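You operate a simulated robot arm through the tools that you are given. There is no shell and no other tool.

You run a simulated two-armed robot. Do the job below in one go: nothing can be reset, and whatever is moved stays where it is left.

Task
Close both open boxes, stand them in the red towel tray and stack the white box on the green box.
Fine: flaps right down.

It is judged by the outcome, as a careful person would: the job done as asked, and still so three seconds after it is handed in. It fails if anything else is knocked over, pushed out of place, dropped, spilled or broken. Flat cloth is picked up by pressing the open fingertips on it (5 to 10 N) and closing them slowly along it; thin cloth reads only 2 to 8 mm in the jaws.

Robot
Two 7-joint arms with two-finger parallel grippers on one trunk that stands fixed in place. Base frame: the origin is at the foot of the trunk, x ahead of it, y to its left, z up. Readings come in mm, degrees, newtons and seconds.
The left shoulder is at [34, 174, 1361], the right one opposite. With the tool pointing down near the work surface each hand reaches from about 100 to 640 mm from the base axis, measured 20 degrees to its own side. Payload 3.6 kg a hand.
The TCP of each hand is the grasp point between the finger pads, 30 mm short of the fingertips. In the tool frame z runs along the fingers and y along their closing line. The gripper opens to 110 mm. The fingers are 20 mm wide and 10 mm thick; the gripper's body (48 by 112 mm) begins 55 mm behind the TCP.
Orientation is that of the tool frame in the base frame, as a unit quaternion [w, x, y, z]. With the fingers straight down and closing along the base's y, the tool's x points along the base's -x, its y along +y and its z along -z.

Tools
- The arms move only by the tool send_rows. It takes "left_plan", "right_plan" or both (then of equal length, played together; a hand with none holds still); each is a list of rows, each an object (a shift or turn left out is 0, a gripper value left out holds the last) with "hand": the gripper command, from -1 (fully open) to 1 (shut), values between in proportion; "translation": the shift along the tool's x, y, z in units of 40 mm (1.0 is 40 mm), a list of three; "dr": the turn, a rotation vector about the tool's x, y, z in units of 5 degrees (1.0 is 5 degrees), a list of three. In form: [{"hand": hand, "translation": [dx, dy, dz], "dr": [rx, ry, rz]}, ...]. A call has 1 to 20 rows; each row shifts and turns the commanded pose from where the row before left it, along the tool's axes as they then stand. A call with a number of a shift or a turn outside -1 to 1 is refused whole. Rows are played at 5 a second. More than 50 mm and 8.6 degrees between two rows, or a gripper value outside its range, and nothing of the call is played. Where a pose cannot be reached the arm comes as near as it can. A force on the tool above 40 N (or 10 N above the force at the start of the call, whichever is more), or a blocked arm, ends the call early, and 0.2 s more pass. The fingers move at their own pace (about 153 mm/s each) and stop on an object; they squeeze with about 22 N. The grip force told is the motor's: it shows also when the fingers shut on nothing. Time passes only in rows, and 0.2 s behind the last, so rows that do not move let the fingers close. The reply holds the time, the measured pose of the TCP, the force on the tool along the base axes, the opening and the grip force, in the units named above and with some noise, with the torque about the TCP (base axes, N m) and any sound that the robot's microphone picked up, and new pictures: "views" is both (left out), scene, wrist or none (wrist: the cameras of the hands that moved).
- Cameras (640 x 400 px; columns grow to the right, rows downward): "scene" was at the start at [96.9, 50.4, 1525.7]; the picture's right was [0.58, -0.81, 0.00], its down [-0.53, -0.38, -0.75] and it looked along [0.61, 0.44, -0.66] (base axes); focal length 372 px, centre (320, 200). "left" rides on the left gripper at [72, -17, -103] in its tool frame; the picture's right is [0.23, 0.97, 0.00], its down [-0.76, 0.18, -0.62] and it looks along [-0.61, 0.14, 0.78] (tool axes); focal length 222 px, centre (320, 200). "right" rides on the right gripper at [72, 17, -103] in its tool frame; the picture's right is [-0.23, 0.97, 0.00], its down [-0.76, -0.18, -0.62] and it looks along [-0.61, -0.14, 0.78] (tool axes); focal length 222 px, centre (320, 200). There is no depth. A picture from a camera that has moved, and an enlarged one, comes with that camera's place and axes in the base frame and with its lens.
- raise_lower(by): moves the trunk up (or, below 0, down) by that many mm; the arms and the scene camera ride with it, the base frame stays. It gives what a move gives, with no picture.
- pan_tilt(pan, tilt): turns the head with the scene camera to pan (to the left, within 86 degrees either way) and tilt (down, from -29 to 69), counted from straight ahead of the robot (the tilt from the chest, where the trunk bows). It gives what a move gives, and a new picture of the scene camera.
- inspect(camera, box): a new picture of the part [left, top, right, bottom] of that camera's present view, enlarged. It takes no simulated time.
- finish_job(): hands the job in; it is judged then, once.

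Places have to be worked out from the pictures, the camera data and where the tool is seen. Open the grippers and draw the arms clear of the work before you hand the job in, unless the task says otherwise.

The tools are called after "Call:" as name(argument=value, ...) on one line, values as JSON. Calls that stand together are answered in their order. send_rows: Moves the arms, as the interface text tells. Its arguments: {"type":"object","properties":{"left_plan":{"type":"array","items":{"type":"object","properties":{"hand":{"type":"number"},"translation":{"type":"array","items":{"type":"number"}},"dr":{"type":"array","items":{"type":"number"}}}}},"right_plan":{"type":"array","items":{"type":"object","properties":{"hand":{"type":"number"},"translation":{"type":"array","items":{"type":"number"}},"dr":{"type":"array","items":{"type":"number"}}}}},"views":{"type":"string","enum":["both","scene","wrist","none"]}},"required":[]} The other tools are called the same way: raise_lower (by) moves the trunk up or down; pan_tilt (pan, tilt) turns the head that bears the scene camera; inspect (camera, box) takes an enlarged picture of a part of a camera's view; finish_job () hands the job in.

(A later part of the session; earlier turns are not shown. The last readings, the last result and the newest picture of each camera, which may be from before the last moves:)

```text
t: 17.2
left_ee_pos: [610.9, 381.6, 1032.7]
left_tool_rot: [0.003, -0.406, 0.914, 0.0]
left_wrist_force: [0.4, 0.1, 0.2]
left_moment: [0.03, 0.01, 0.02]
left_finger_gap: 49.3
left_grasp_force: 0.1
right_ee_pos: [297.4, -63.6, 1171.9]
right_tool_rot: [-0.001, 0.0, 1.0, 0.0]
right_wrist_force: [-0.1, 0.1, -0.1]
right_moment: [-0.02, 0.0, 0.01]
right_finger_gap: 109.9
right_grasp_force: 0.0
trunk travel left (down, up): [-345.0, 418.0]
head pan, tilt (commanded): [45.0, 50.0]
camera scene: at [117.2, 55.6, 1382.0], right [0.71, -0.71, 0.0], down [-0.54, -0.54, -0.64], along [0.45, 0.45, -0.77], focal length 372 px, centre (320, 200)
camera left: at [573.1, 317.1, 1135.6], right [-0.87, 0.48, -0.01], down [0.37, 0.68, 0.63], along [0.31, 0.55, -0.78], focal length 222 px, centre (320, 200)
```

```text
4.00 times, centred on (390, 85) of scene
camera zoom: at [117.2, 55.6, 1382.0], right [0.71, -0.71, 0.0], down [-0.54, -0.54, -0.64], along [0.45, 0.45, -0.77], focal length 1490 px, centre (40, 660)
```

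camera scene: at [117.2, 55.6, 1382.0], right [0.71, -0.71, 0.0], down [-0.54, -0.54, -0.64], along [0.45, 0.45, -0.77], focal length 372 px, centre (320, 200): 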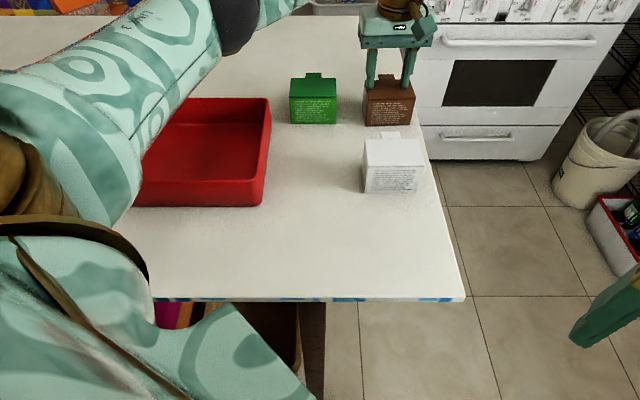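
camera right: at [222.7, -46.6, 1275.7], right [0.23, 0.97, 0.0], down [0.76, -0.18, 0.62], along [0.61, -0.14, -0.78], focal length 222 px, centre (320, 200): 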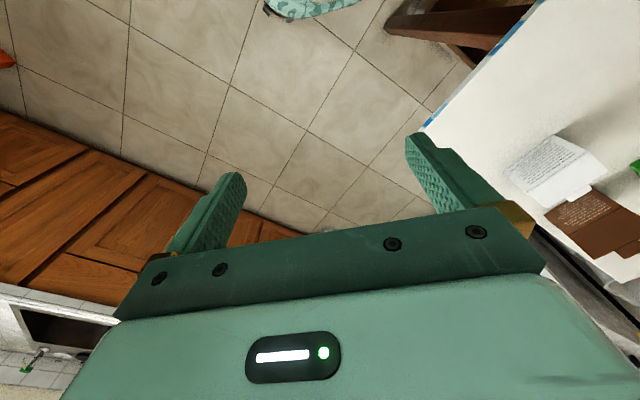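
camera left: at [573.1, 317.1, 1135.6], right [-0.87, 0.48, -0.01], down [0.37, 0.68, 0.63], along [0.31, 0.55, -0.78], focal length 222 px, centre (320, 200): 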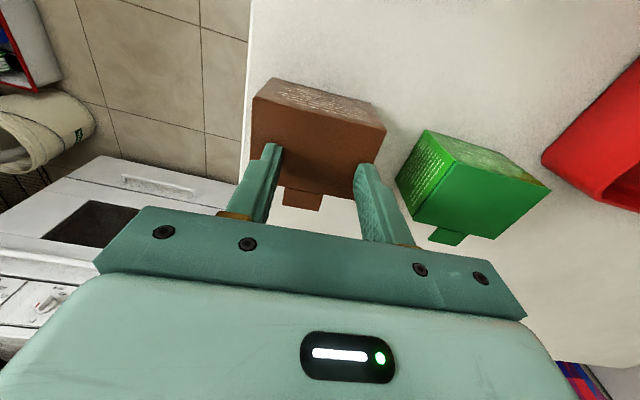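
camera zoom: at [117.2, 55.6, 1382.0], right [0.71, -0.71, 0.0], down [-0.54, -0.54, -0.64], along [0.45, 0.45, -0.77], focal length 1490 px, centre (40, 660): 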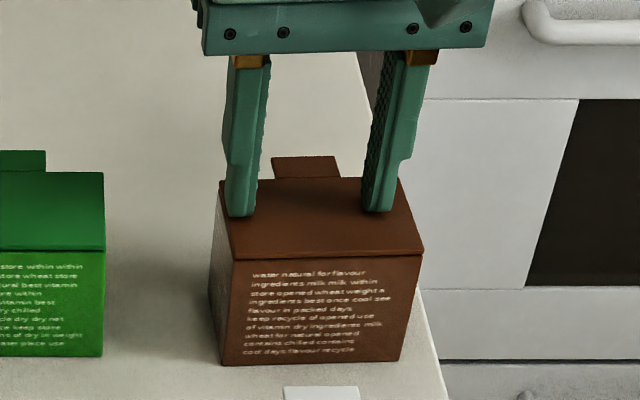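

Brown's lid is nearly flat; fingertips at z≈1003 with no force yet. I press down carefully in small steps.

Call:
send_rows(left_plan=[{"translation": [0, 0, 0.04]}, {"translation": [0, 0, 0.04]}, {"translation": [0, 0, 0.03]}, {"translation": [0, 0, 0]}], views="none")

```text
t: 18.2
left_ee_pos: [609.4, 380.6, 1031.5]
left_tool_rot: [0.005, -0.406, 0.914, -0.002]
left_wrist_force: [6.5, 6.7, 26.7]
left_moment: [0.49, 0.37, -0.14]
left_finger_gap: 49.6
left_grasp_force: 0.0
right_ee_pos: [294.8, -63.4, 1172.2]
right_tool_rot: [0.0, 0.0, 1.0, 0.001]
right_wrist_force: [1.0, 0.4, 0.8]
right_moment: [0.04, -0.01, 0.02]
right_finger_gap: 110.0
right_grasp_force: 0.1
trunk travel left (down, up): [-345.0, 418.0]
head pan, tilt (commanded): [45.0, 50.0]
```

Lid seated with ~27 N. I lift off, open the fingers wide above the box and check the lid and alignment for gripping brown by its sides.

Call:
send_rows(left_plan=[{"translation": [0, 0, -0.2]}, {"translation": [0, 0, -0.8]}, {"translation": [0.17, -0.095, -0.5], "hand": -1}, {"translation": [0, 0, 0]}, {"translation": [0, 0, 0]}], views="both")

Call:
inspect(camera="left", box=[220, 80, 410, 225])

Call:
inspect(camera="scene", box=[340, 35, 440, 135])

```text
t: 19.4
left_ee_pos: [607.3, 373.7, 1089.2]
left_tool_rot: [0.003, -0.406, 0.914, -0.001]
left_wrist_force: [-0.7, 0.6, -0.9]
left_moment: [0.0, 0.02, -0.01]
left_finger_gap: 110.0
left_grasp_force: 0.1
right_ee_pos: [296.8, -61.9, 1171.4]
right_tool_rot: [-0.001, 0.0, 1.0, 0.001]
right_wrist_force: [-0.3, -0.4, 0.4]
right_moment: [0.0, 0.03, -0.01]
right_finger_gap: 110.1
right_grasp_force: 0.1
trunk travel left (down, up): [-345.0, 418.0]
head pan, tilt (commanded): [45.0, 50.0]
camera scene: at [117.2, 55.5, 1381.9], right [0.71, -0.71, 0.0], down [-0.54, -0.54, -0.64], along [0.45, 0.45, -0.77], focal length 372 px, centre (320, 200)
camera left: at [569.7, 308.7, 1192.2], right [-0.87, 0.48, -0.01], down [0.37, 0.68, 0.63], along [0.31, 0.55, -0.78], focal length 222 px, centre (320, 200)
```

scene: 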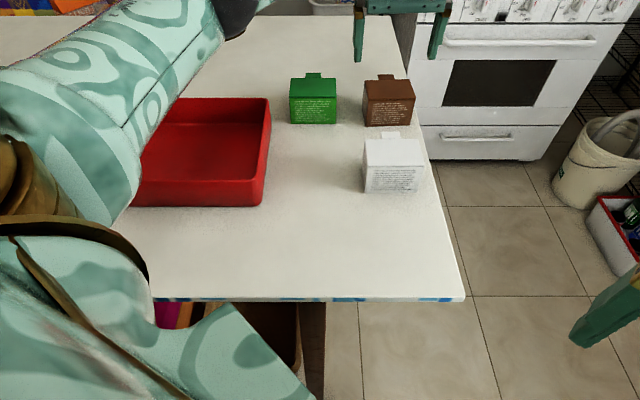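
left: 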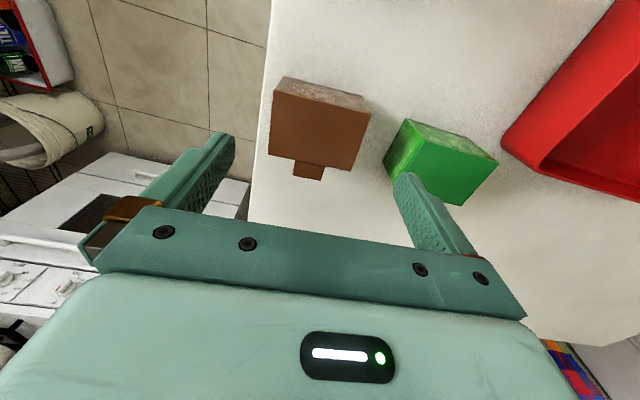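

```text
2.76 times, centred on (315, 152) of left
camera zoom: at [569.7, 308.7, 1192.2], right [-0.87, 0.48, -0.01], down [0.37, 0.68, 0.63], along [0.31, 0.55, -0.78], focal length 613 px, centre (334, 331)
```

zoom: 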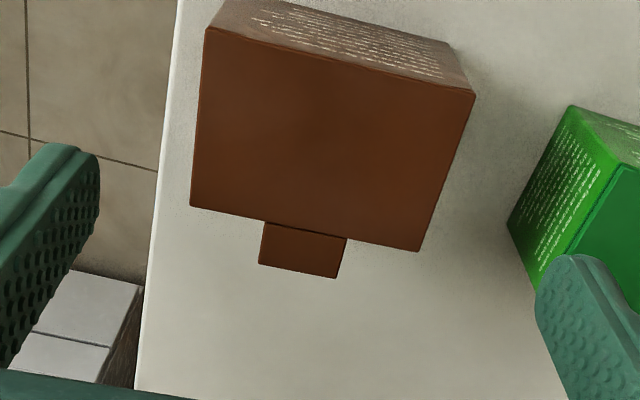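

```text
4.00 times, centred on (390, 85) of scene
camera zoom: at [117.2, 55.5, 1381.9], right [0.71, -0.71, 0.0], down [-0.54, -0.54, -0.64], along [0.45, 0.45, -0.77], focal length 1490 px, centre (40, 660)
```

zoom: 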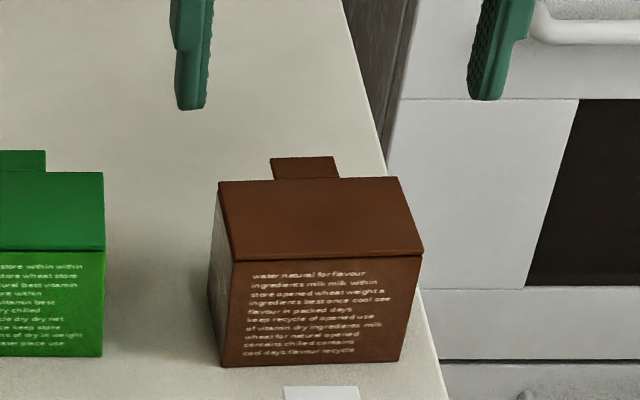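

Brown is shut flat; its centre is at about u 166.6, w 697, top 1003. I lower the open fingers around its sides to TCP z≈985 and look before closing.

Call:
send_rows(left_plan=[{"translation": [-0.08, -0.03, 0.5]}, {"translation": [0, 0, 0.7]}, {"translation": [0, 0, 0.7]}, {"translation": [0, 0, 0.7]}, {"translation": [0, 0, 0]}], views="both")

Call:
inspect(camera="scene", box=[330, 35, 450, 135])

```text
t: 20.6
left_ee_pos: [611.7, 374.2, 984.0]
left_tool_rot: [0.005, -0.406, 0.914, -0.001]
left_wrist_force: [0.1, -0.3, 0.3]
left_moment: [0.01, -0.01, 0.0]
left_finger_gap: 109.8
left_grasp_force: 0.1
right_ee_pos: [294.2, -62.9, 1170.6]
right_tool_rot: [-0.001, 0.0, 1.0, 0.001]
right_wrist_force: [1.0, -0.3, 0.0]
right_moment: [0.01, 0.03, 0.01]
right_finger_gap: 110.3
right_grasp_force: 0.0
trunk travel left (down, up): [-345.0, 418.0]
head pan, tilt (commanded): [45.0, 50.0]
camera scene: at [117.0, 55.5, 1382.0], right [0.71, -0.71, 0.0], down [-0.54, -0.54, -0.64], along [0.45, 0.45, -0.77], focal length 372 px, centre (320, 200)
camera left: at [574.7, 310.7, 1086.2], right [-0.87, 0.48, -0.01], down [0.37, 0.68, 0.63], along [0.31, 0.55, -0.78], focal length 222 px, centre (320, 200)
```

scene: 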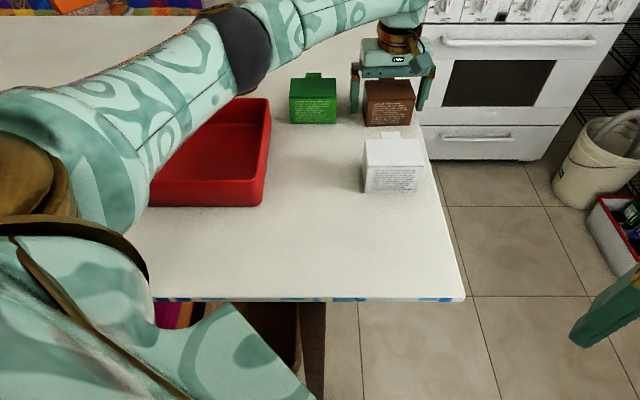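
left: 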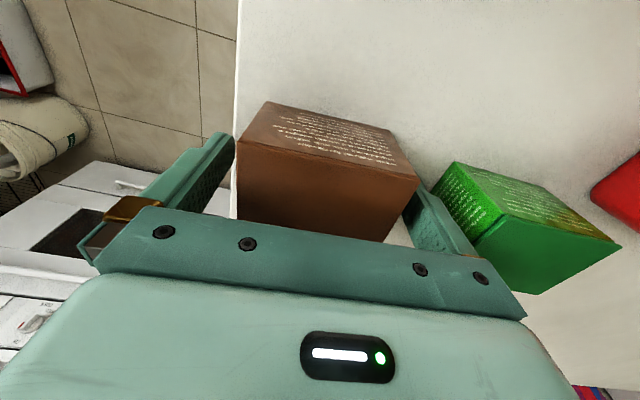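

```text
4.00 times, centred on (390, 85) of scene
camera zoom: at [117.0, 55.5, 1382.0], right [0.71, -0.71, 0.0], down [-0.54, -0.54, -0.64], along [0.45, 0.45, -0.77], focal length 1490 px, centre (40, 660)
```

zoom: 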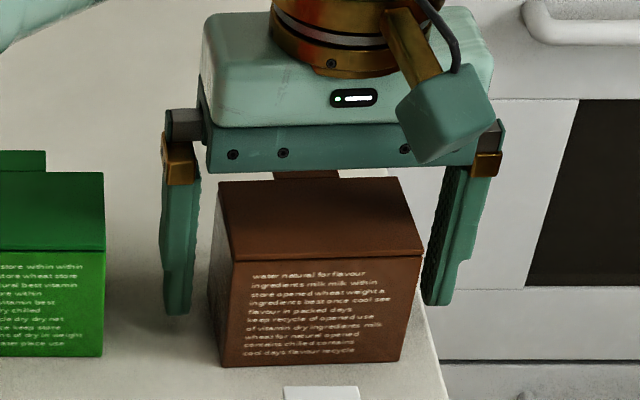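

Fingers straddle brown with a gap on each side. I close on it.

Call:
send_rows(left_plan=[{"hand": -0.6}, {"hand": -0.5}, {"hand": -0.4}, {"hand": 0}, {"hand": 0}], views="none")

```text
t: 21.9
left_ee_pos: [612.0, 374.8, 983.7]
left_tool_rot: [0.003, -0.406, 0.914, -0.002]
left_wrist_force: [-0.8, -0.8, 0.7]
left_moment: [0.0, 0.01, -0.02]
left_finger_gap: 84.7
left_grasp_force: 22.3
right_ee_pos: [296.8, -62.2, 1172.4]
right_tool_rot: [0.0, 0.0, 1.0, 0.0]
right_wrist_force: [-0.4, -0.6, 0.0]
right_moment: [0.0, 0.04, 0.0]
right_finger_gap: 109.7
right_grasp_force: 0.0
trunk travel left (down, up): [-345.0, 418.0]
head pan, tilt (commanded): [45.0, 50.0]
```

Gripped at 84.7 mm with 22 N. I lift straight up about 115 mm, squaring the yaw on the way, and check.

Call:
send_rows(left_plan=[{"translation": [0, 0, -0.3]}, {"translation": [0, 0, -0.7]}, {"translation": [0, 0, -0.9], "dr": [0, 0, 0.3]}, {"translation": [0, 0, -0.95], "dr": [0, 0, 0.3]}, {"translation": [0, 0, 0]}], views="both")

```text
t: 23.1
left_ee_pos: [607.6, 376.8, 1098.1]
left_tool_rot: [0.002, -0.381, 0.924, -0.002]
left_wrist_force: [0.0, 0.9, -0.5]
left_moment: [0.02, 0.01, 0.0]
left_finger_gap: 85.0
left_grasp_force: 22.3
right_ee_pos: [296.0, -63.4, 1171.7]
right_tool_rot: [-0.002, 0.001, 1.0, 0.0]
right_wrist_force: [0.4, -0.5, -0.6]
right_moment: [-0.03, 0.01, 0.01]
right_finger_gap: 109.8
right_grasp_force: 0.1
trunk travel left (down, up): [-345.0, 418.0]
head pan, tilt (commanded): [45.0, 50.0]
camera scene: at [117.8, 56.0, 1381.8], right [0.71, -0.71, 0.0], down [-0.54, -0.54, -0.64], along [0.45, 0.45, -0.77], focal length 372 px, centre (320, 200)
camera left: at [568.7, 314.3, 1202.2], right [-0.85, 0.53, -0.01], down [0.41, 0.66, 0.63], along [0.34, 0.53, -0.78], focal length 222 px, centre (320, 200)
```

scene: 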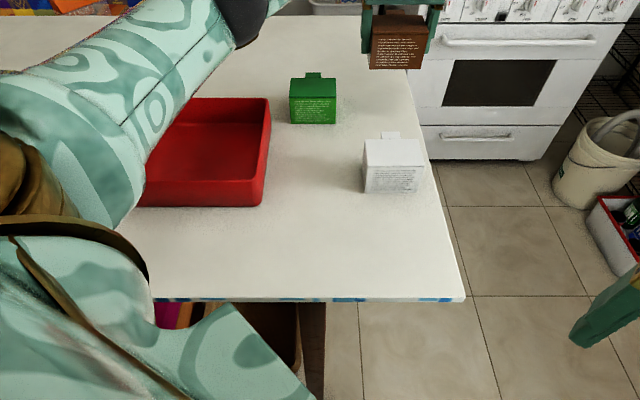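
left: 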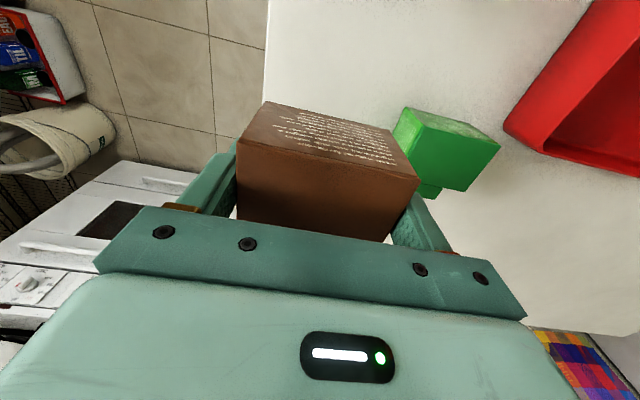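

Brown is held level and clear. I carry it over to above the tray's near half.

Call:
send_rows(left_plan=[{"translation": [0.381, 0.632, 0]}, {"translation": [0.381, 0.632, 0]}, {"translation": [0.381, 0.632, 0]}, {"translation": [0.381, 0.632, 0]}, {"translation": [0.381, 0.632, 0]}, {"translation": [0.381, 0.632, 0]}, {"translation": [0.381, 0.632, 0]}, {"translation": [0.381, 0.632, 0]}, {"translation": [0.381, 0.632, 0]}, {"translation": [0.381, 0.632, 0]}, {"translation": [0.381, 0.632, 0]}, {"translation": [0.381, 0.632, 0]}, {"translation": [0, 0, 0]}], views="both")

Call:
inspect(camera="scene", box=[70, 50, 290, 215])

```text
t: 25.9
left_ee_pos: [267.7, 461.9, 1095.1]
left_tool_rot: [0.004, -0.381, 0.924, -0.001]
left_wrist_force: [-0.1, 0.0, -1.1]
left_moment: [-0.05, 0.0, -0.01]
left_finger_gap: 84.7
left_grasp_force: 21.8
right_ee_pos: [296.5, -62.6, 1171.7]
right_tool_rot: [0.0, 0.001, 1.0, 0.0]
right_wrist_force: [0.2, -0.9, 0.2]
right_moment: [0.0, -0.01, -0.03]
right_finger_gap: 109.9
right_grasp_force: 0.0
trunk travel left (down, up): [-345.0, 418.0]
head pan, tilt (commanded): [45.0, 50.0]
camera scene: at [118.0, 56.2, 1381.8], right [0.71, -0.71, 0.0], down [-0.54, -0.54, -0.64], along [0.45, 0.45, -0.77], focal length 372 px, centre (320, 200)
camera left: at [227.0, 400.0, 1198.6], right [-0.85, 0.53, -0.01], down [0.41, 0.66, 0.63], along [0.34, 0.53, -0.78], focal length 222 px, centre (320, 200)
```

scene: 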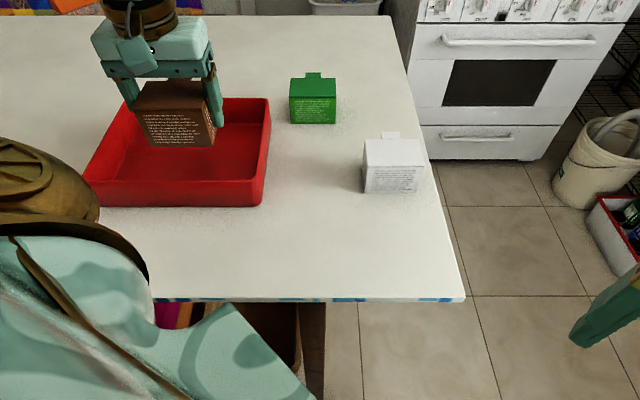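
left: 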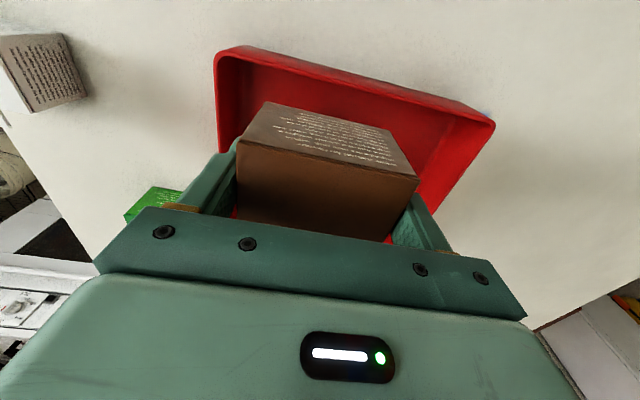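

```text
2.42 times, centred on (180, 132) of scene
camera zoom: at [118.0, 56.2, 1381.8], right [0.71, -0.71, 0.0], down [-0.54, -0.54, -0.64], along [0.45, 0.45, -0.77], focal length 903 px, centre (659, 364)
```

zoom: 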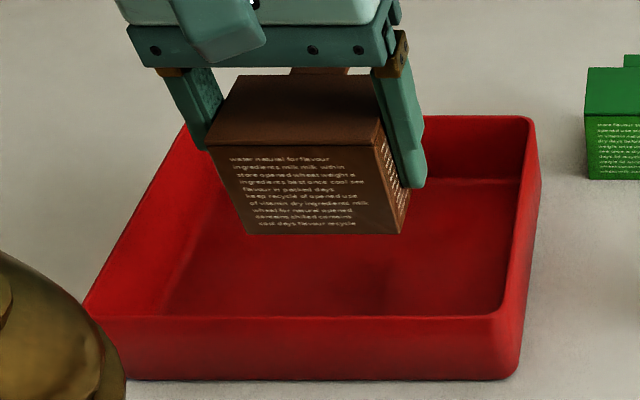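

Brown hangs above the tray's near half (u≈−137, front face w≈487). I shift it slightly inward/right for clearance and lower to just above the tray floor.

Call:
send_rows(left_plan=[{"translation": [-0.1, -0.18, 0]}, {"translation": [0, 0, 0.6]}, {"translation": [0, 0, 0.6]}, {"translation": [0, 0, 0.6]}, {"translation": [0, 0, 0.5]}, {"translation": [0, 0, 0]}], views="both")

Call:
inspect(camera="scene", box=[70, 50, 290, 215])

```text
t: 27.2
left_ee_pos: [275.6, 458.4, 1004.0]
left_tool_rot: [0.004, -0.381, 0.925, -0.001]
left_wrist_force: [0.0, -0.1, -0.3]
left_moment: [0.02, -0.01, 0.02]
left_finger_gap: 84.8
left_grasp_force: 22.3
right_ee_pos: [294.8, -62.7, 1172.4]
right_tool_rot: [0.0, 0.0, 1.0, 0.001]
right_wrist_force: [-0.3, 0.4, -0.6]
right_moment: [-0.01, 0.01, -0.03]
right_finger_gap: 110.0
right_grasp_force: 0.2
trunk travel left (down, up): [-345.0, 418.0]
head pan, tilt (commanded): [45.0, 50.0]
camera scene: at [116.9, 55.7, 1382.0], right [0.71, -0.71, 0.0], down [-0.54, -0.54, -0.64], along [0.45, 0.45, -0.77], focal length 372 px, centre (320, 200)
camera left: at [236.5, 396.9, 1106.7], right [-0.85, 0.53, -0.01], down [0.41, 0.66, 0.63], along [0.34, 0.53, -0.78], focal length 222 px, centre (320, 200)
```

scene: 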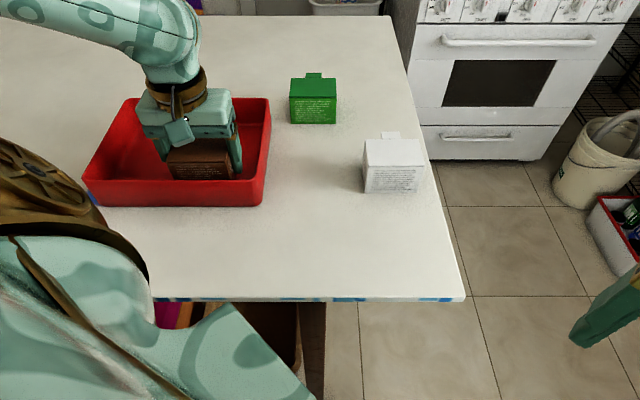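
left: 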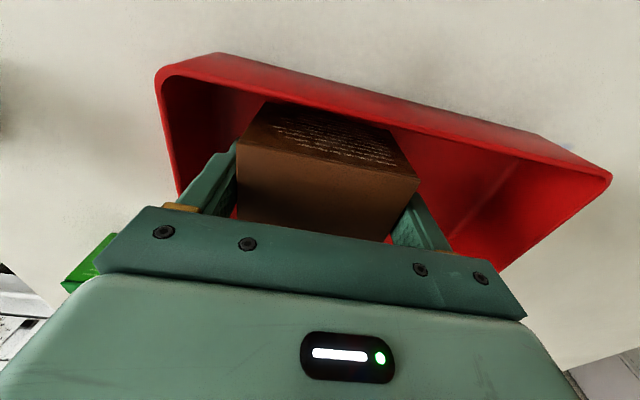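

```text
2.42 times, centred on (180, 132) of scene
camera zoom: at [116.9, 55.7, 1382.0], right [0.71, -0.71, 0.0], down [-0.54, -0.54, -0.64], along [0.45, 0.45, -0.77], focal length 903 px, centre (659, 364)
```

zoom: 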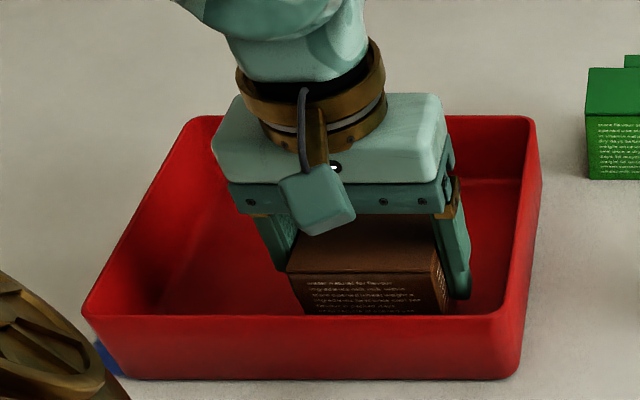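

Box bottom is about 10–15 mm above the tray floor, clear of walls. I go down in small steps till it touches.

Call:
send_rows(left_plan=[{"translation": [0, 0, 0.07]}, {"translation": [0, 0, 0.07]}, {"translation": [0, 0, 0.07]}, {"translation": [0, 0, 0.05]}, {"translation": [0, 0, 0]}], views="none")

```text
t: 28.4
left_ee_pos: [276.4, 459.6, 994.2]
left_tool_rot: [0.004, -0.382, 0.924, -0.001]
left_wrist_force: [-0.2, 0.0, -0.6]
left_moment: [0.02, -0.01, 0.01]
left_finger_gap: 84.7
left_grasp_force: 21.8
right_ee_pos: [295.2, -62.7, 1171.4]
right_tool_rot: [-0.001, 0.0, 1.0, 0.001]
right_wrist_force: [-0.6, -0.6, 0.0]
right_moment: [-0.01, 0.0, -0.02]
right_finger_gap: 109.9
right_grasp_force: 0.1
trunk travel left (down, up): [-345.0, 418.0]
head pan, tilt (commanded): [45.0, 50.0]
```

No contact yet at TCP z≈994; I continue in smaller steps.

Call:
send_rows(left_plan=[{"translation": [0, 0, 0.05]}, {"translation": [0, 0, 0.05]}, {"translation": [0, 0, 0]}], views="none")

```text
t: 29.2
left_ee_pos: [275.6, 460.1, 988.3]
left_tool_rot: [0.003, -0.382, 0.924, -0.001]
left_wrist_force: [0.5, -0.8, -1.5]
left_moment: [0.06, 0.01, 0.0]
left_finger_gap: 84.7
left_grasp_force: 22.5
right_ee_pos: [295.0, -62.6, 1171.0]
right_tool_rot: [-0.001, 0.0, 1.0, 0.0]
right_wrist_force: [0.3, 0.7, -0.6]
right_moment: [0.02, 0.01, 0.01]
right_finger_gap: 110.0
right_grasp_force: 0.1
trunk travel left (down, up): [-345.0, 418.0]
head pan, tilt (commanded): [45.0, 50.0]
```

Still no contact at 988; two more small steps.

Call:
send_rows(left_plan=[{"translation": [0, 0, 0.03]}, {"translation": [0, 0, 0.03]}, {"translation": [0, 0, 0]}], views="none")

```text
t: 30.1
left_ee_pos: [276.1, 458.4, 987.4]
left_tool_rot: [0.004, -0.382, 0.924, -0.002]
left_wrist_force: [0.1, -0.2, -1.2]
left_moment: [0.03, 0.03, 0.02]
left_finger_gap: 84.7
left_grasp_force: 22.3
right_ee_pos: [294.9, -61.9, 1171.9]
right_tool_rot: [-0.001, 0.001, 1.0, 0.0]
right_wrist_force: [-0.4, 0.9, 0.4]
right_moment: [0.03, 0.01, 0.01]
right_finger_gap: 110.1
right_grasp_force: 0.0
trunk travel left (down, up): [-345.0, 418.0]
head pan, tilt (commanded): [45.0, 50.0]
```

Call:
send_rows(left_plan=[{"translation": [0, 0, 0.03]}, {"translation": [0, 0, 0.03]}, {"translation": [0, 0, 0]}], views="none")

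```text
t: 30.9
left_ee_pos: [274.9, 457.0, 987.2]
left_tool_rot: [0.006, -0.381, 0.925, -0.001]
left_wrist_force: [1.3, 2.6, 19.5]
left_moment: [0.39, 0.31, 0.03]
left_finger_gap: 84.8
left_grasp_force: 22.0
right_ee_pos: [295.8, -63.3, 1172.1]
right_tool_rot: [0.0, 0.0, 1.0, 0.001]
right_wrist_force: [0.3, -0.8, -1.4]
right_moment: [0.02, -0.03, -0.05]
right_finger_gap: 110.1
right_grasp_force: 0.0
trunk travel left (down, up): [-345.0, 418.0]
head pan, tilt (commanded): [45.0, 50.0]
```

The box now rests on the tray floor (contact 19 N at z≈987). I ease off, open the fingers a little and rise clear.

Call:
send_rows(left_plan=[{"translation": [0, 0, -0.04]}, {"hand": -0.75}, {"hand": -0.75}, {"translation": [0, 0, -0.3]}, {"translation": [0, 0, -0.7]}, {"translation": [0, 0, -1]}, {"translation": [0, 0, -0.8]}, {"translation": [0, 0, 0]}], views="both")

Call:
inspect(camera="scene", box=[70, 90, 290, 215])

Call:
inspect(camera="left", box=[130, 20, 510, 250])

```text
t: 32.6
left_ee_pos: [275.6, 461.4, 1098.2]
left_tool_rot: [0.004, -0.382, 0.924, -0.001]
left_wrist_force: [0.3, 0.4, -0.7]
left_moment: [-0.01, 0.01, 0.0]
left_finger_gap: 96.0
left_grasp_force: 0.1
right_ee_pos: [295.9, -62.3, 1170.8]
right_tool_rot: [-0.001, -0.001, 1.0, 0.0]
right_wrist_force: [-0.2, -0.3, 0.0]
right_moment: [0.01, 0.0, -0.03]
right_finger_gap: 110.1
right_grasp_force: 0.0
trunk travel left (down, up): [-345.0, 418.0]
head pan, tilt (commanded): [45.0, 50.0]
camera scene: at [117.3, 56.1, 1381.9], right [0.71, -0.71, 0.0], down [-0.54, -0.54, -0.64], along [0.45, 0.45, -0.77], focal length 372 px, centre (320, 200)
camera left: at [234.6, 399.3, 1201.8], right [-0.85, 0.53, -0.01], down [0.41, 0.66, 0.63], along [0.34, 0.53, -0.78], focal length 222 px, centre (320, 200)
```

scene: 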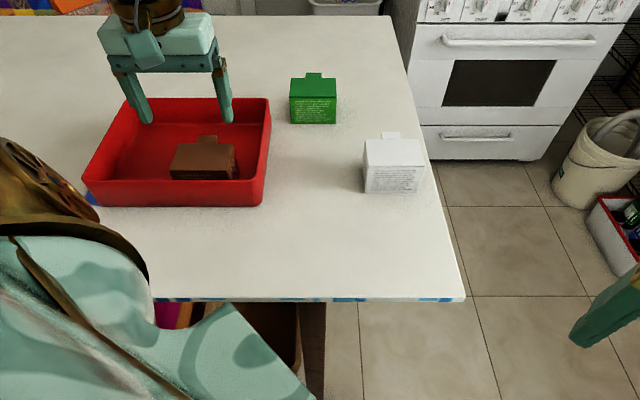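
left: 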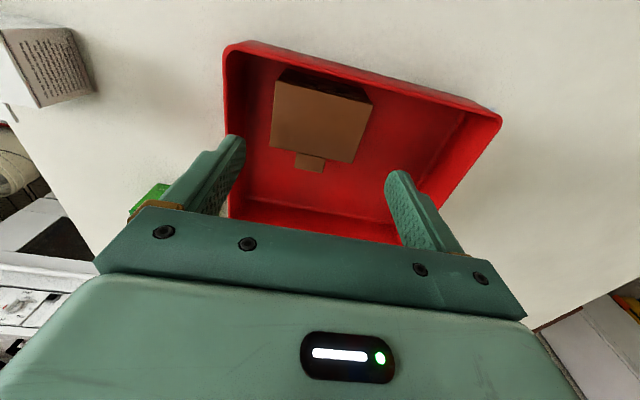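

```text
2.91 times, centred on (180, 152) of scene
camera zoom: at [117.3, 56.1, 1381.9], right [0.71, -0.71, 0.0], down [-0.54, -0.54, -0.64], along [0.45, 0.45, -0.77], focal length 1084 px, centre (727, 338)
```

zoom: 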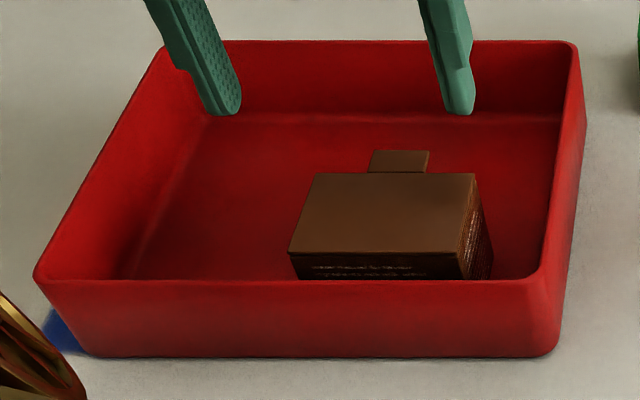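

```text
1.68 times, centred on (320, 135) of left
camera zoom: at [234.6, 399.3, 1201.8], right [-0.85, 0.53, -0.01], down [0.41, 0.66, 0.63], along [0.34, 0.53, -0.78], focal length 374 px, centre (320, 310)
```

zoom: 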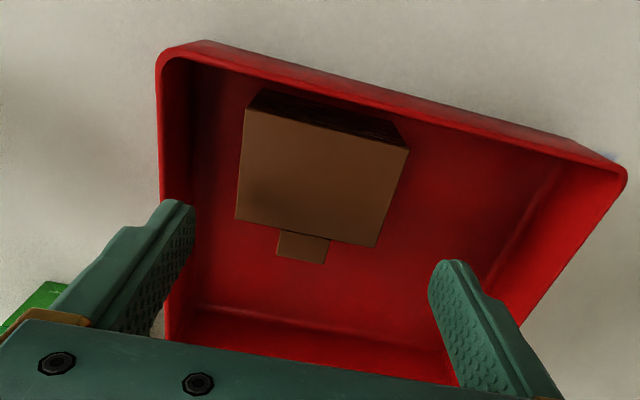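

Brown stands shut in the tray. Next I go back to above green with the fingers fully open.

Call:
send_rows(left_plan=[{"translation": [-0.647, -0.58, 0], "hand": -1}, {"translation": [-0.647, -0.58, 0]}, {"translation": [-0.647, -0.58, 0]}, {"translation": [-0.647, -0.58, 0]}, {"translation": [-0.647, -0.58, 0]}, {"translation": [-0.647, -0.58, 0]}, {"translation": [-0.647, -0.58, 0]}, {"translation": [0, 0, 0]}], views="both")

Call:
inspect(camera="left", box=[220, 80, 410, 225])

```text
t: 34.5
left_ee_pos: [516.0, 472.4, 1100.3]
left_tool_rot: [0.005, -0.382, 0.924, -0.001]
left_wrist_force: [-1.1, 0.0, 0.2]
left_moment: [0.0, -0.01, 0.0]
left_finger_gap: 110.0
left_grasp_force: 0.2
right_ee_pos: [294.7, -62.5, 1171.9]
right_tool_rot: [0.0, 0.001, 1.0, 0.0]
right_wrist_force: [0.1, -0.6, -0.1]
right_moment: [-0.04, -0.02, 0.0]
right_finger_gap: 110.2
right_grasp_force: 0.1
trunk travel left (down, up): [-345.0, 418.0]
head pan, tilt (commanded): [45.0, 50.0]
camera scene: at [116.2, 55.8, 1382.1], right [0.71, -0.71, 0.0], down [-0.54, -0.54, -0.64], along [0.45, 0.45, -0.77], focal length 372 px, centre (320, 200)
camera left: at [475.8, 409.6, 1203.0], right [-0.85, 0.53, -0.01], down [0.41, 0.66, 0.63], along [0.34, 0.53, -0.78], focal length 222 px, centre (320, 200)
```

scene: 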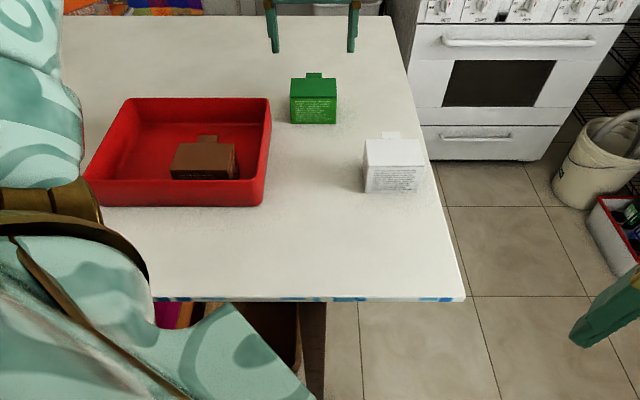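
left: 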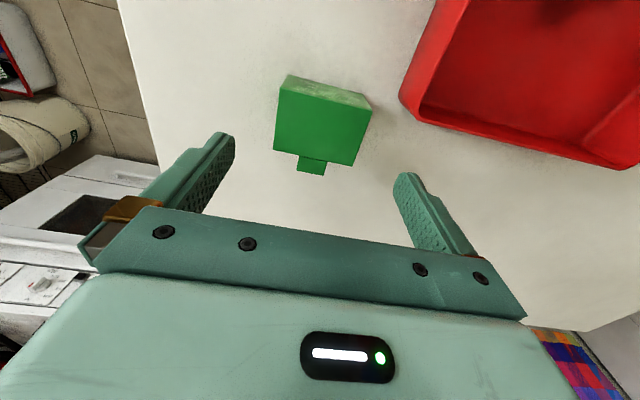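

```text
2.76 times, centred on (315, 152) of left
camera zoom: at [475.8, 409.6, 1203.0], right [-0.85, 0.53, -0.01], down [0.41, 0.66, 0.63], along [0.34, 0.53, -0.78], focal length 613 px, centre (334, 331)
```

zoom: 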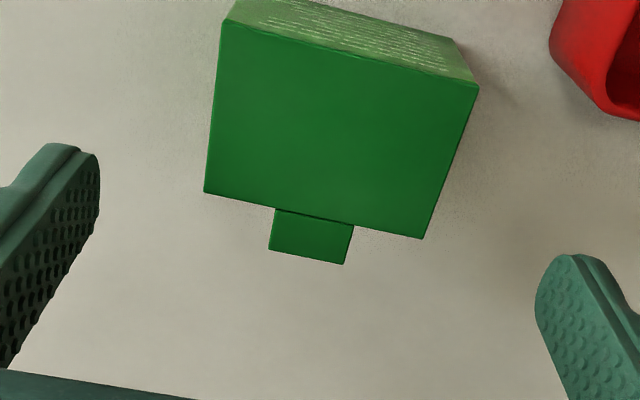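

Green's centre computes to u≈30, w≈704, square with the hand. I descend around it and close.

Call:
send_rows(left_plan=[{"translation": [-0.1, 0, 0.5]}, {"translation": [0, 0, 0.8]}, {"translation": [0, 0, 0.8]}, {"translation": [0, 0, 0.78]}, {"translation": [0, 0, 0]}, {"hand": -0.6}, {"hand": -0.5}, {"hand": -0.4}, {"hand": 0}, {"hand": 0}], views="both")

Call:
inspect(camera="scene", box=[260, 35, 380, 135])

```text
t: 36.6
left_ee_pos: [519.9, 474.6, 984.1]
left_tool_rot: [0.003, -0.383, 0.924, -0.002]
left_wrist_force: [0.0, -0.8, -0.8]
left_moment: [0.01, -0.01, 0.05]
left_finger_gap: 84.3
left_grasp_force: 21.5
right_ee_pos: [296.0, -63.0, 1171.4]
right_tool_rot: [-0.002, 0.0, 1.0, 0.0]
right_wrist_force: [0.5, 0.7, -0.5]
right_moment: [-0.01, -0.02, -0.02]
right_finger_gap: 109.9
right_grasp_force: 0.1
trunk travel left (down, up): [-345.0, 418.0]
head pan, tilt (commanded): [45.0, 50.0]
camera scene: at [117.2, 55.6, 1381.9], right [0.71, -0.71, 0.0], down [-0.54, -0.54, -0.64], along [0.45, 0.45, -0.77], focal length 372 px, centre (320, 200)
camera left: at [480.3, 412.3, 1087.1], right [-0.85, 0.53, -0.01], down [0.41, 0.66, 0.63], along [0.34, 0.53, -0.78], focal length 222 px, centre (320, 200)
```

scene: 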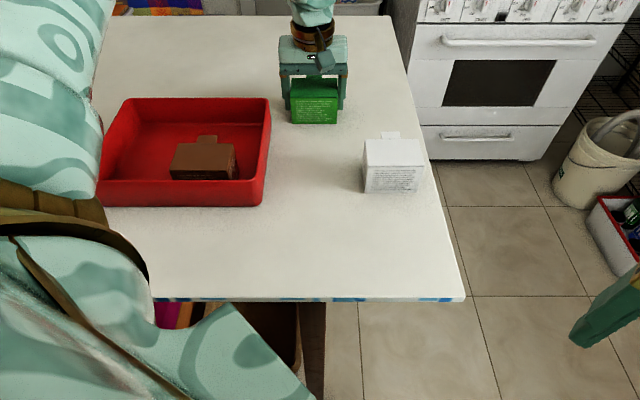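
left: 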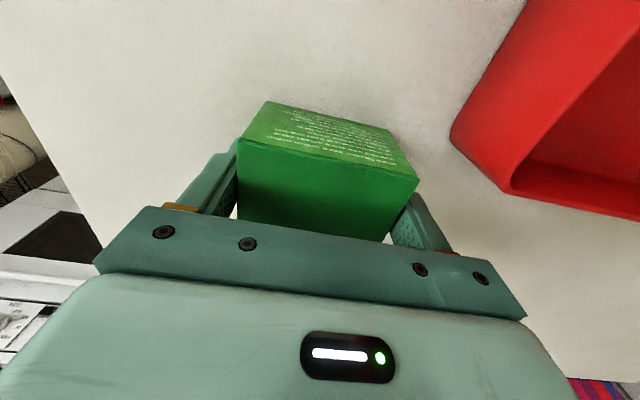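

```text
4.00 times, centred on (320, 85) of scene
camera zoom: at [117.2, 55.6, 1381.9], right [0.71, -0.71, 0.0], down [-0.54, -0.54, -0.64], along [0.45, 0.45, -0.77], focal length 1490 px, centre (320, 660)
```

zoom: 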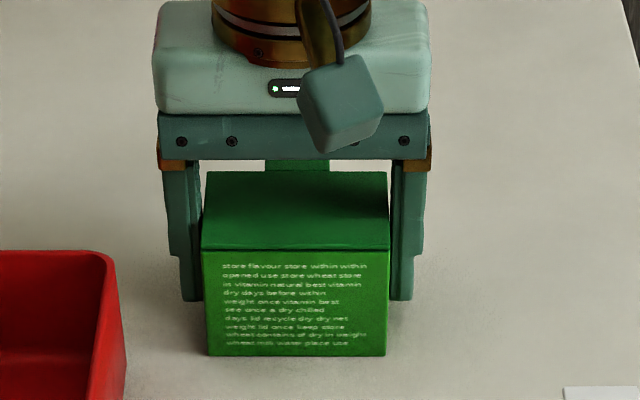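

Green is gripped (84.3 mm, 21.5 N). I lift it and carry it to above the tray's far-left part (u≈−200, w≈595).

Call:
send_rows(left_plan=[{"translation": [0, 0, -0.3]}, {"translation": [0, 0, -0.7]}, {"translation": [0, 0, -0.9]}, {"translation": [0, 0, -0.95]}, {"translation": [0.3006, 0.644, 0]}, {"translation": [0.3006, 0.644, 0]}, {"translation": [0.3006, 0.644, 0]}, {"translation": [0.3006, 0.644, 0]}, {"translation": [0.3006, 0.644, 0]}, {"translation": [0.3006, 0.644, 0]}, {"translation": [0.3006, 0.644, 0]}, {"translation": [0.3006, 0.644, 0]}, {"translation": [0.3006, 0.644, 0]}, {"translation": [0, 0, 0]}], views="both")

Call:
inspect(camera="scene", box=[70, 30, 290, 215])

```text
t: 39.6
left_ee_pos: [279.0, 563.9, 1096.7]
left_tool_rot: [0.003, -0.381, 0.924, -0.002]
left_wrist_force: [0.4, 0.4, -1.9]
left_moment: [-0.02, 0.0, 0.0]
left_finger_gap: 84.8
left_grasp_force: 21.6
right_ee_pos: [296.3, -61.8, 1172.0]
right_tool_rot: [-0.001, 0.0, 1.0, 0.0]
right_wrist_force: [-0.4, 0.4, -0.2]
right_moment: [0.0, 0.0, 0.0]
right_finger_gap: 110.1
right_grasp_force: 0.1
trunk travel left (down, up): [-345.0, 418.0]
head pan, tilt (commanded): [45.0, 50.0]
camera scene: at [117.7, 55.9, 1381.9], right [0.71, -0.71, 0.0], down [-0.54, -0.54, -0.64], along [0.45, 0.45, -0.77], focal length 372 px, centre (320, 200)
camera left: at [238.6, 501.1, 1199.6], right [-0.85, 0.53, -0.01], down [0.41, 0.66, 0.63], along [0.34, 0.53, -0.78], focal length 222 px, centre (320, 200)
```

scene: 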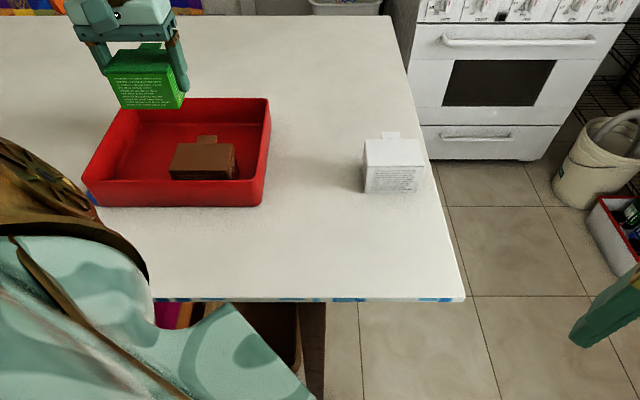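
left: 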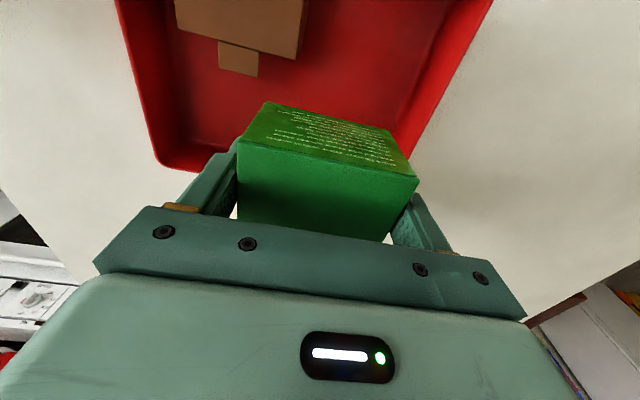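

```text
2.16 times, centred on (180, 122) of scene
camera zoom: at [117.7, 55.9, 1381.9], right [0.71, -0.71, 0.0], down [-0.54, -0.54, -0.64], along [0.45, 0.45, -0.77], focal length 805 px, centre (623, 368)
```

zoom: 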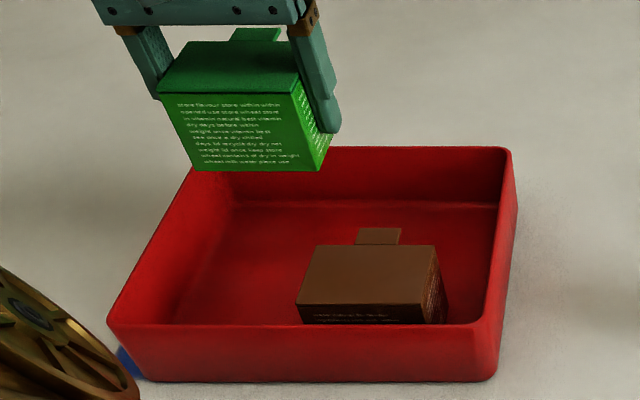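

Green hangs above the far-left part of the tray (TCP u≈−201, w≈596), with free floor below. I lower it to just above the floor.

Call:
send_rows(left_plan=[{"translation": [0, 0, 0.6]}, {"translation": [0, 0, 0.6]}, {"translation": [0, 0, 0.6]}, {"translation": [0, 0, 0.5]}, {"translation": [0, 0, 0]}], views="both")

Call:
inspect(camera="scene", box=[70, 60, 290, 215])

```text
t: 40.9
left_ee_pos: [281.4, 561.5, 1005.0]
left_tool_rot: [0.005, -0.382, 0.924, -0.002]
left_wrist_force: [0.1, 0.8, -1.3]
left_moment: [-0.03, -0.02, 0.01]
left_finger_gap: 84.8
left_grasp_force: 21.7
right_ee_pos: [296.0, -62.2, 1171.7]
right_tool_rot: [-0.001, -0.001, 1.0, -0.001]
right_wrist_force: [0.7, 0.3, 0.7]
right_moment: [0.01, -0.01, 0.01]
right_finger_gap: 110.0
right_grasp_force: 0.0
trunk travel left (down, up): [-345.0, 418.0]
head pan, tilt (commanded): [45.0, 50.0]
camera scene: at [116.9, 55.6, 1382.0], right [0.71, -0.71, 0.0], down [-0.54, -0.54, -0.64], along [0.45, 0.45, -0.77], focal length 372 px, centre (320, 200)
camera left: at [240.6, 500.1, 1107.8], right [-0.85, 0.53, -0.01], down [0.41, 0.66, 0.63], along [0.34, 0.53, -0.78], focal length 222 px, centre (320, 200)
```

scene: 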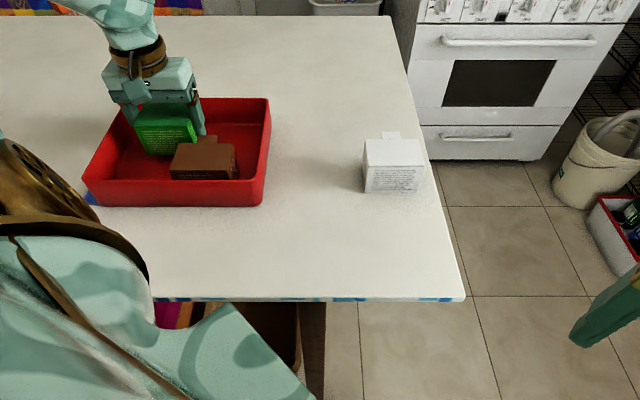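
left: 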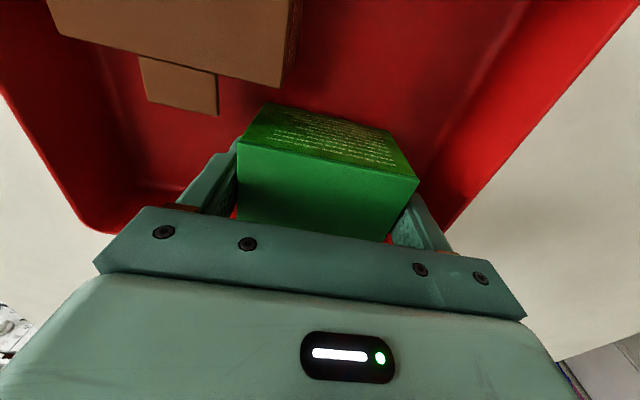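

```text
2.58 times, centred on (180, 138) of scene
camera zoom: at [116.9, 55.6, 1382.0], right [0.71, -0.71, 0.0], down [-0.54, -0.54, -0.64], along [0.45, 0.45, -0.77], focal length 961 px, centre (681, 361)
```

zoom: 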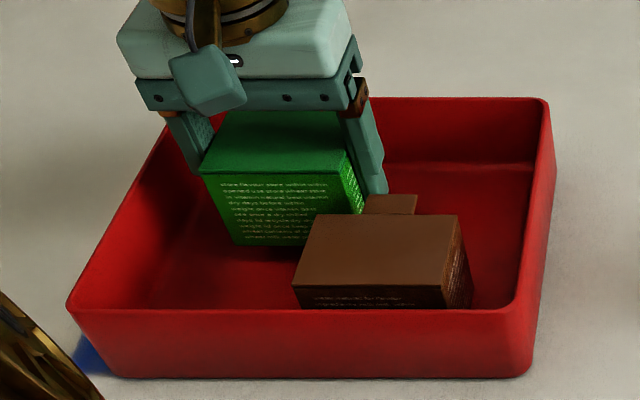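

Clear all round. I lower ~15 mm more to just short of the expected floor contact, then feel for it.

Call:
send_rows(left_plan=[{"translation": [0, 0, 0.1]}, {"translation": [0, 0, 0.1]}, {"translation": [0, 0, 0.1]}, {"translation": [0, 0, 0.08]}, {"translation": [0, 0, 0]}], views="none")

```text
t: 42.0
left_ee_pos: [280.5, 562.4, 989.4]
left_tool_rot: [0.004, -0.382, 0.924, -0.001]
left_wrist_force: [-0.3, -0.4, -1.1]
left_moment: [0.0, 0.03, 0.01]
left_finger_gap: 84.3
left_grasp_force: 21.4
right_ee_pos: [294.8, -61.9, 1171.5]
right_tool_rot: [0.0, 0.0, 1.0, 0.0]
right_wrist_force: [1.1, -1.2, -0.1]
right_moment: [-0.01, -0.01, -0.02]
right_finger_gap: 110.0
right_grasp_force: 0.1
trunk travel left (down, up): [-345.0, 418.0]
head pan, tilt (commanded): [45.0, 50.0]
```

No contact yet at 989; a few 1 mm steps more.

Call:
send_rows(left_plan=[{"translation": [0, 0, 0.03]}, {"translation": [0, 0, 0.03]}, {"translation": [0, 0, 0]}], views="none")

```text
t: 42.9
left_ee_pos: [281.0, 562.2, 986.8]
left_tool_rot: [0.005, -0.381, 0.924, -0.001]
left_wrist_force: [-0.8, 2.3, 7.9]
left_moment: [0.25, 0.43, -0.14]
left_finger_gap: 84.7
left_grasp_force: 21.9
right_ee_pos: [295.2, -62.5, 1171.0]
right_tool_rot: [0.0, 0.0, 1.0, -0.001]
right_wrist_force: [0.1, 0.2, 0.1]
right_moment: [0.01, 0.01, -0.01]
right_finger_gap: 109.8
right_grasp_force: 0.1
trunk travel left (down, up): [-345.0, 418.0]
head pan, tilt (commanded): [45.0, 50.0]
```

Green touches the floor with 8 N. I release with a small opening and rise clear.

Call:
send_rows(left_plan=[{"translation": [0, 0, 0]}, {"hand": -0.75}, {"hand": -0.75}, {"translation": [0, 0, -0.3]}, {"translation": [0, 0, -0.7]}, {"translation": [0, 0, -1]}, {"translation": [0, 0, -1]}, {"translation": [0, 0, -0.5]}, {"translation": [0, 0, 0]}], views="both")

Call:
inspect(camera="scene", box=[70, 80, 290, 215])

Call:
inspect(camera="left", box=[130, 0, 510, 240])

```text
t: 44.9
left_ee_pos: [282.2, 563.4, 1129.1]
left_tool_rot: [0.004, -0.381, 0.924, -0.001]
left_wrist_force: [-0.3, -0.4, 0.2]
left_moment: [-0.01, 0.02, 0.01]
left_finger_gap: 96.3
left_grasp_force: 0.1
right_ee_pos: [296.5, -62.8, 1171.6]
right_tool_rot: [0.0, 0.001, 1.0, -0.001]
right_wrist_force: [0.5, -0.3, 0.3]
right_moment: [0.0, 0.02, -0.01]
right_finger_gap: 110.1
right_grasp_force: 0.2
trunk travel left (down, up): [-345.0, 418.0]
head pan, tilt (commanded): [45.0, 50.0]
camera scene: at [117.0, 55.8, 1381.9], right [0.71, -0.71, 0.0], down [-0.54, -0.54, -0.64], along [0.45, 0.45, -0.77], focal length 372 px, centre (320, 200)
camera left: at [240.7, 501.6, 1230.9], right [-0.85, 0.53, -0.01], down [0.41, 0.66, 0.63], along [0.34, 0.53, -0.78], focal length 222 px, centre (320, 200)
```

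scene: 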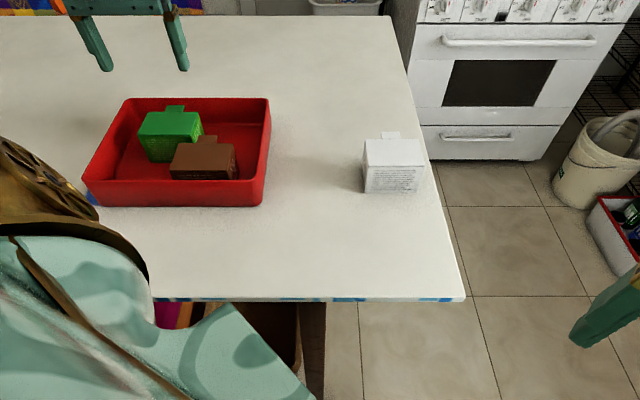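
left: 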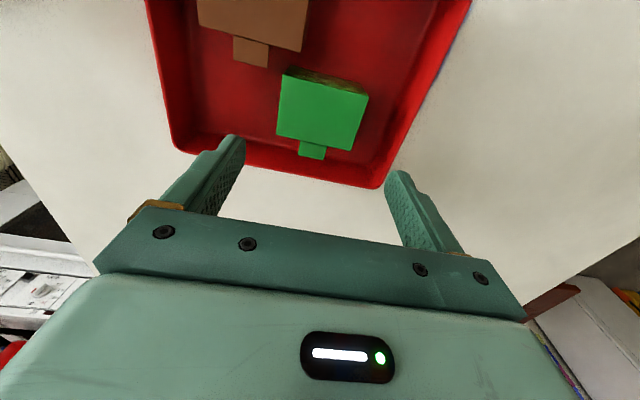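

```text
2.91 times, centred on (180, 148) of scene
camera zoom: at [117.0, 55.8, 1381.9], right [0.71, -0.71, 0.0], down [-0.54, -0.54, -0.64], along [0.45, 0.45, -0.77], focal length 1084 px, centre (727, 353)
```

zoom: 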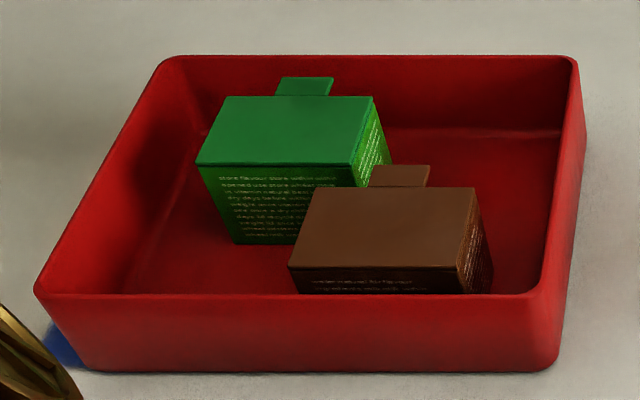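

```text
1.67 times, centred on (320, 120) of left
camera zoom: at [240.7, 501.6, 1230.9], right [-0.85, 0.53, -0.01], down [0.41, 0.66, 0.63], along [0.34, 0.53, -0.78], focal length 370 px, centre (320, 333)
```

zoom: 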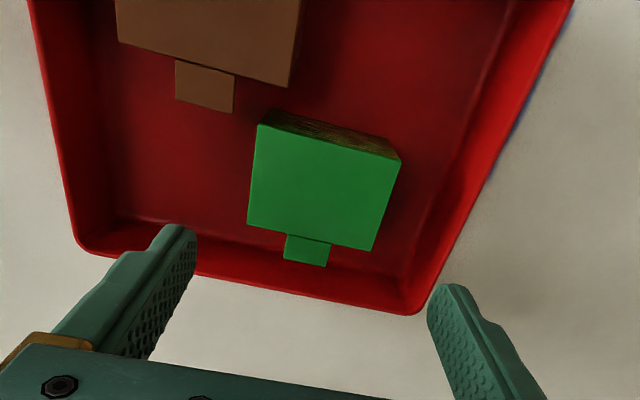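

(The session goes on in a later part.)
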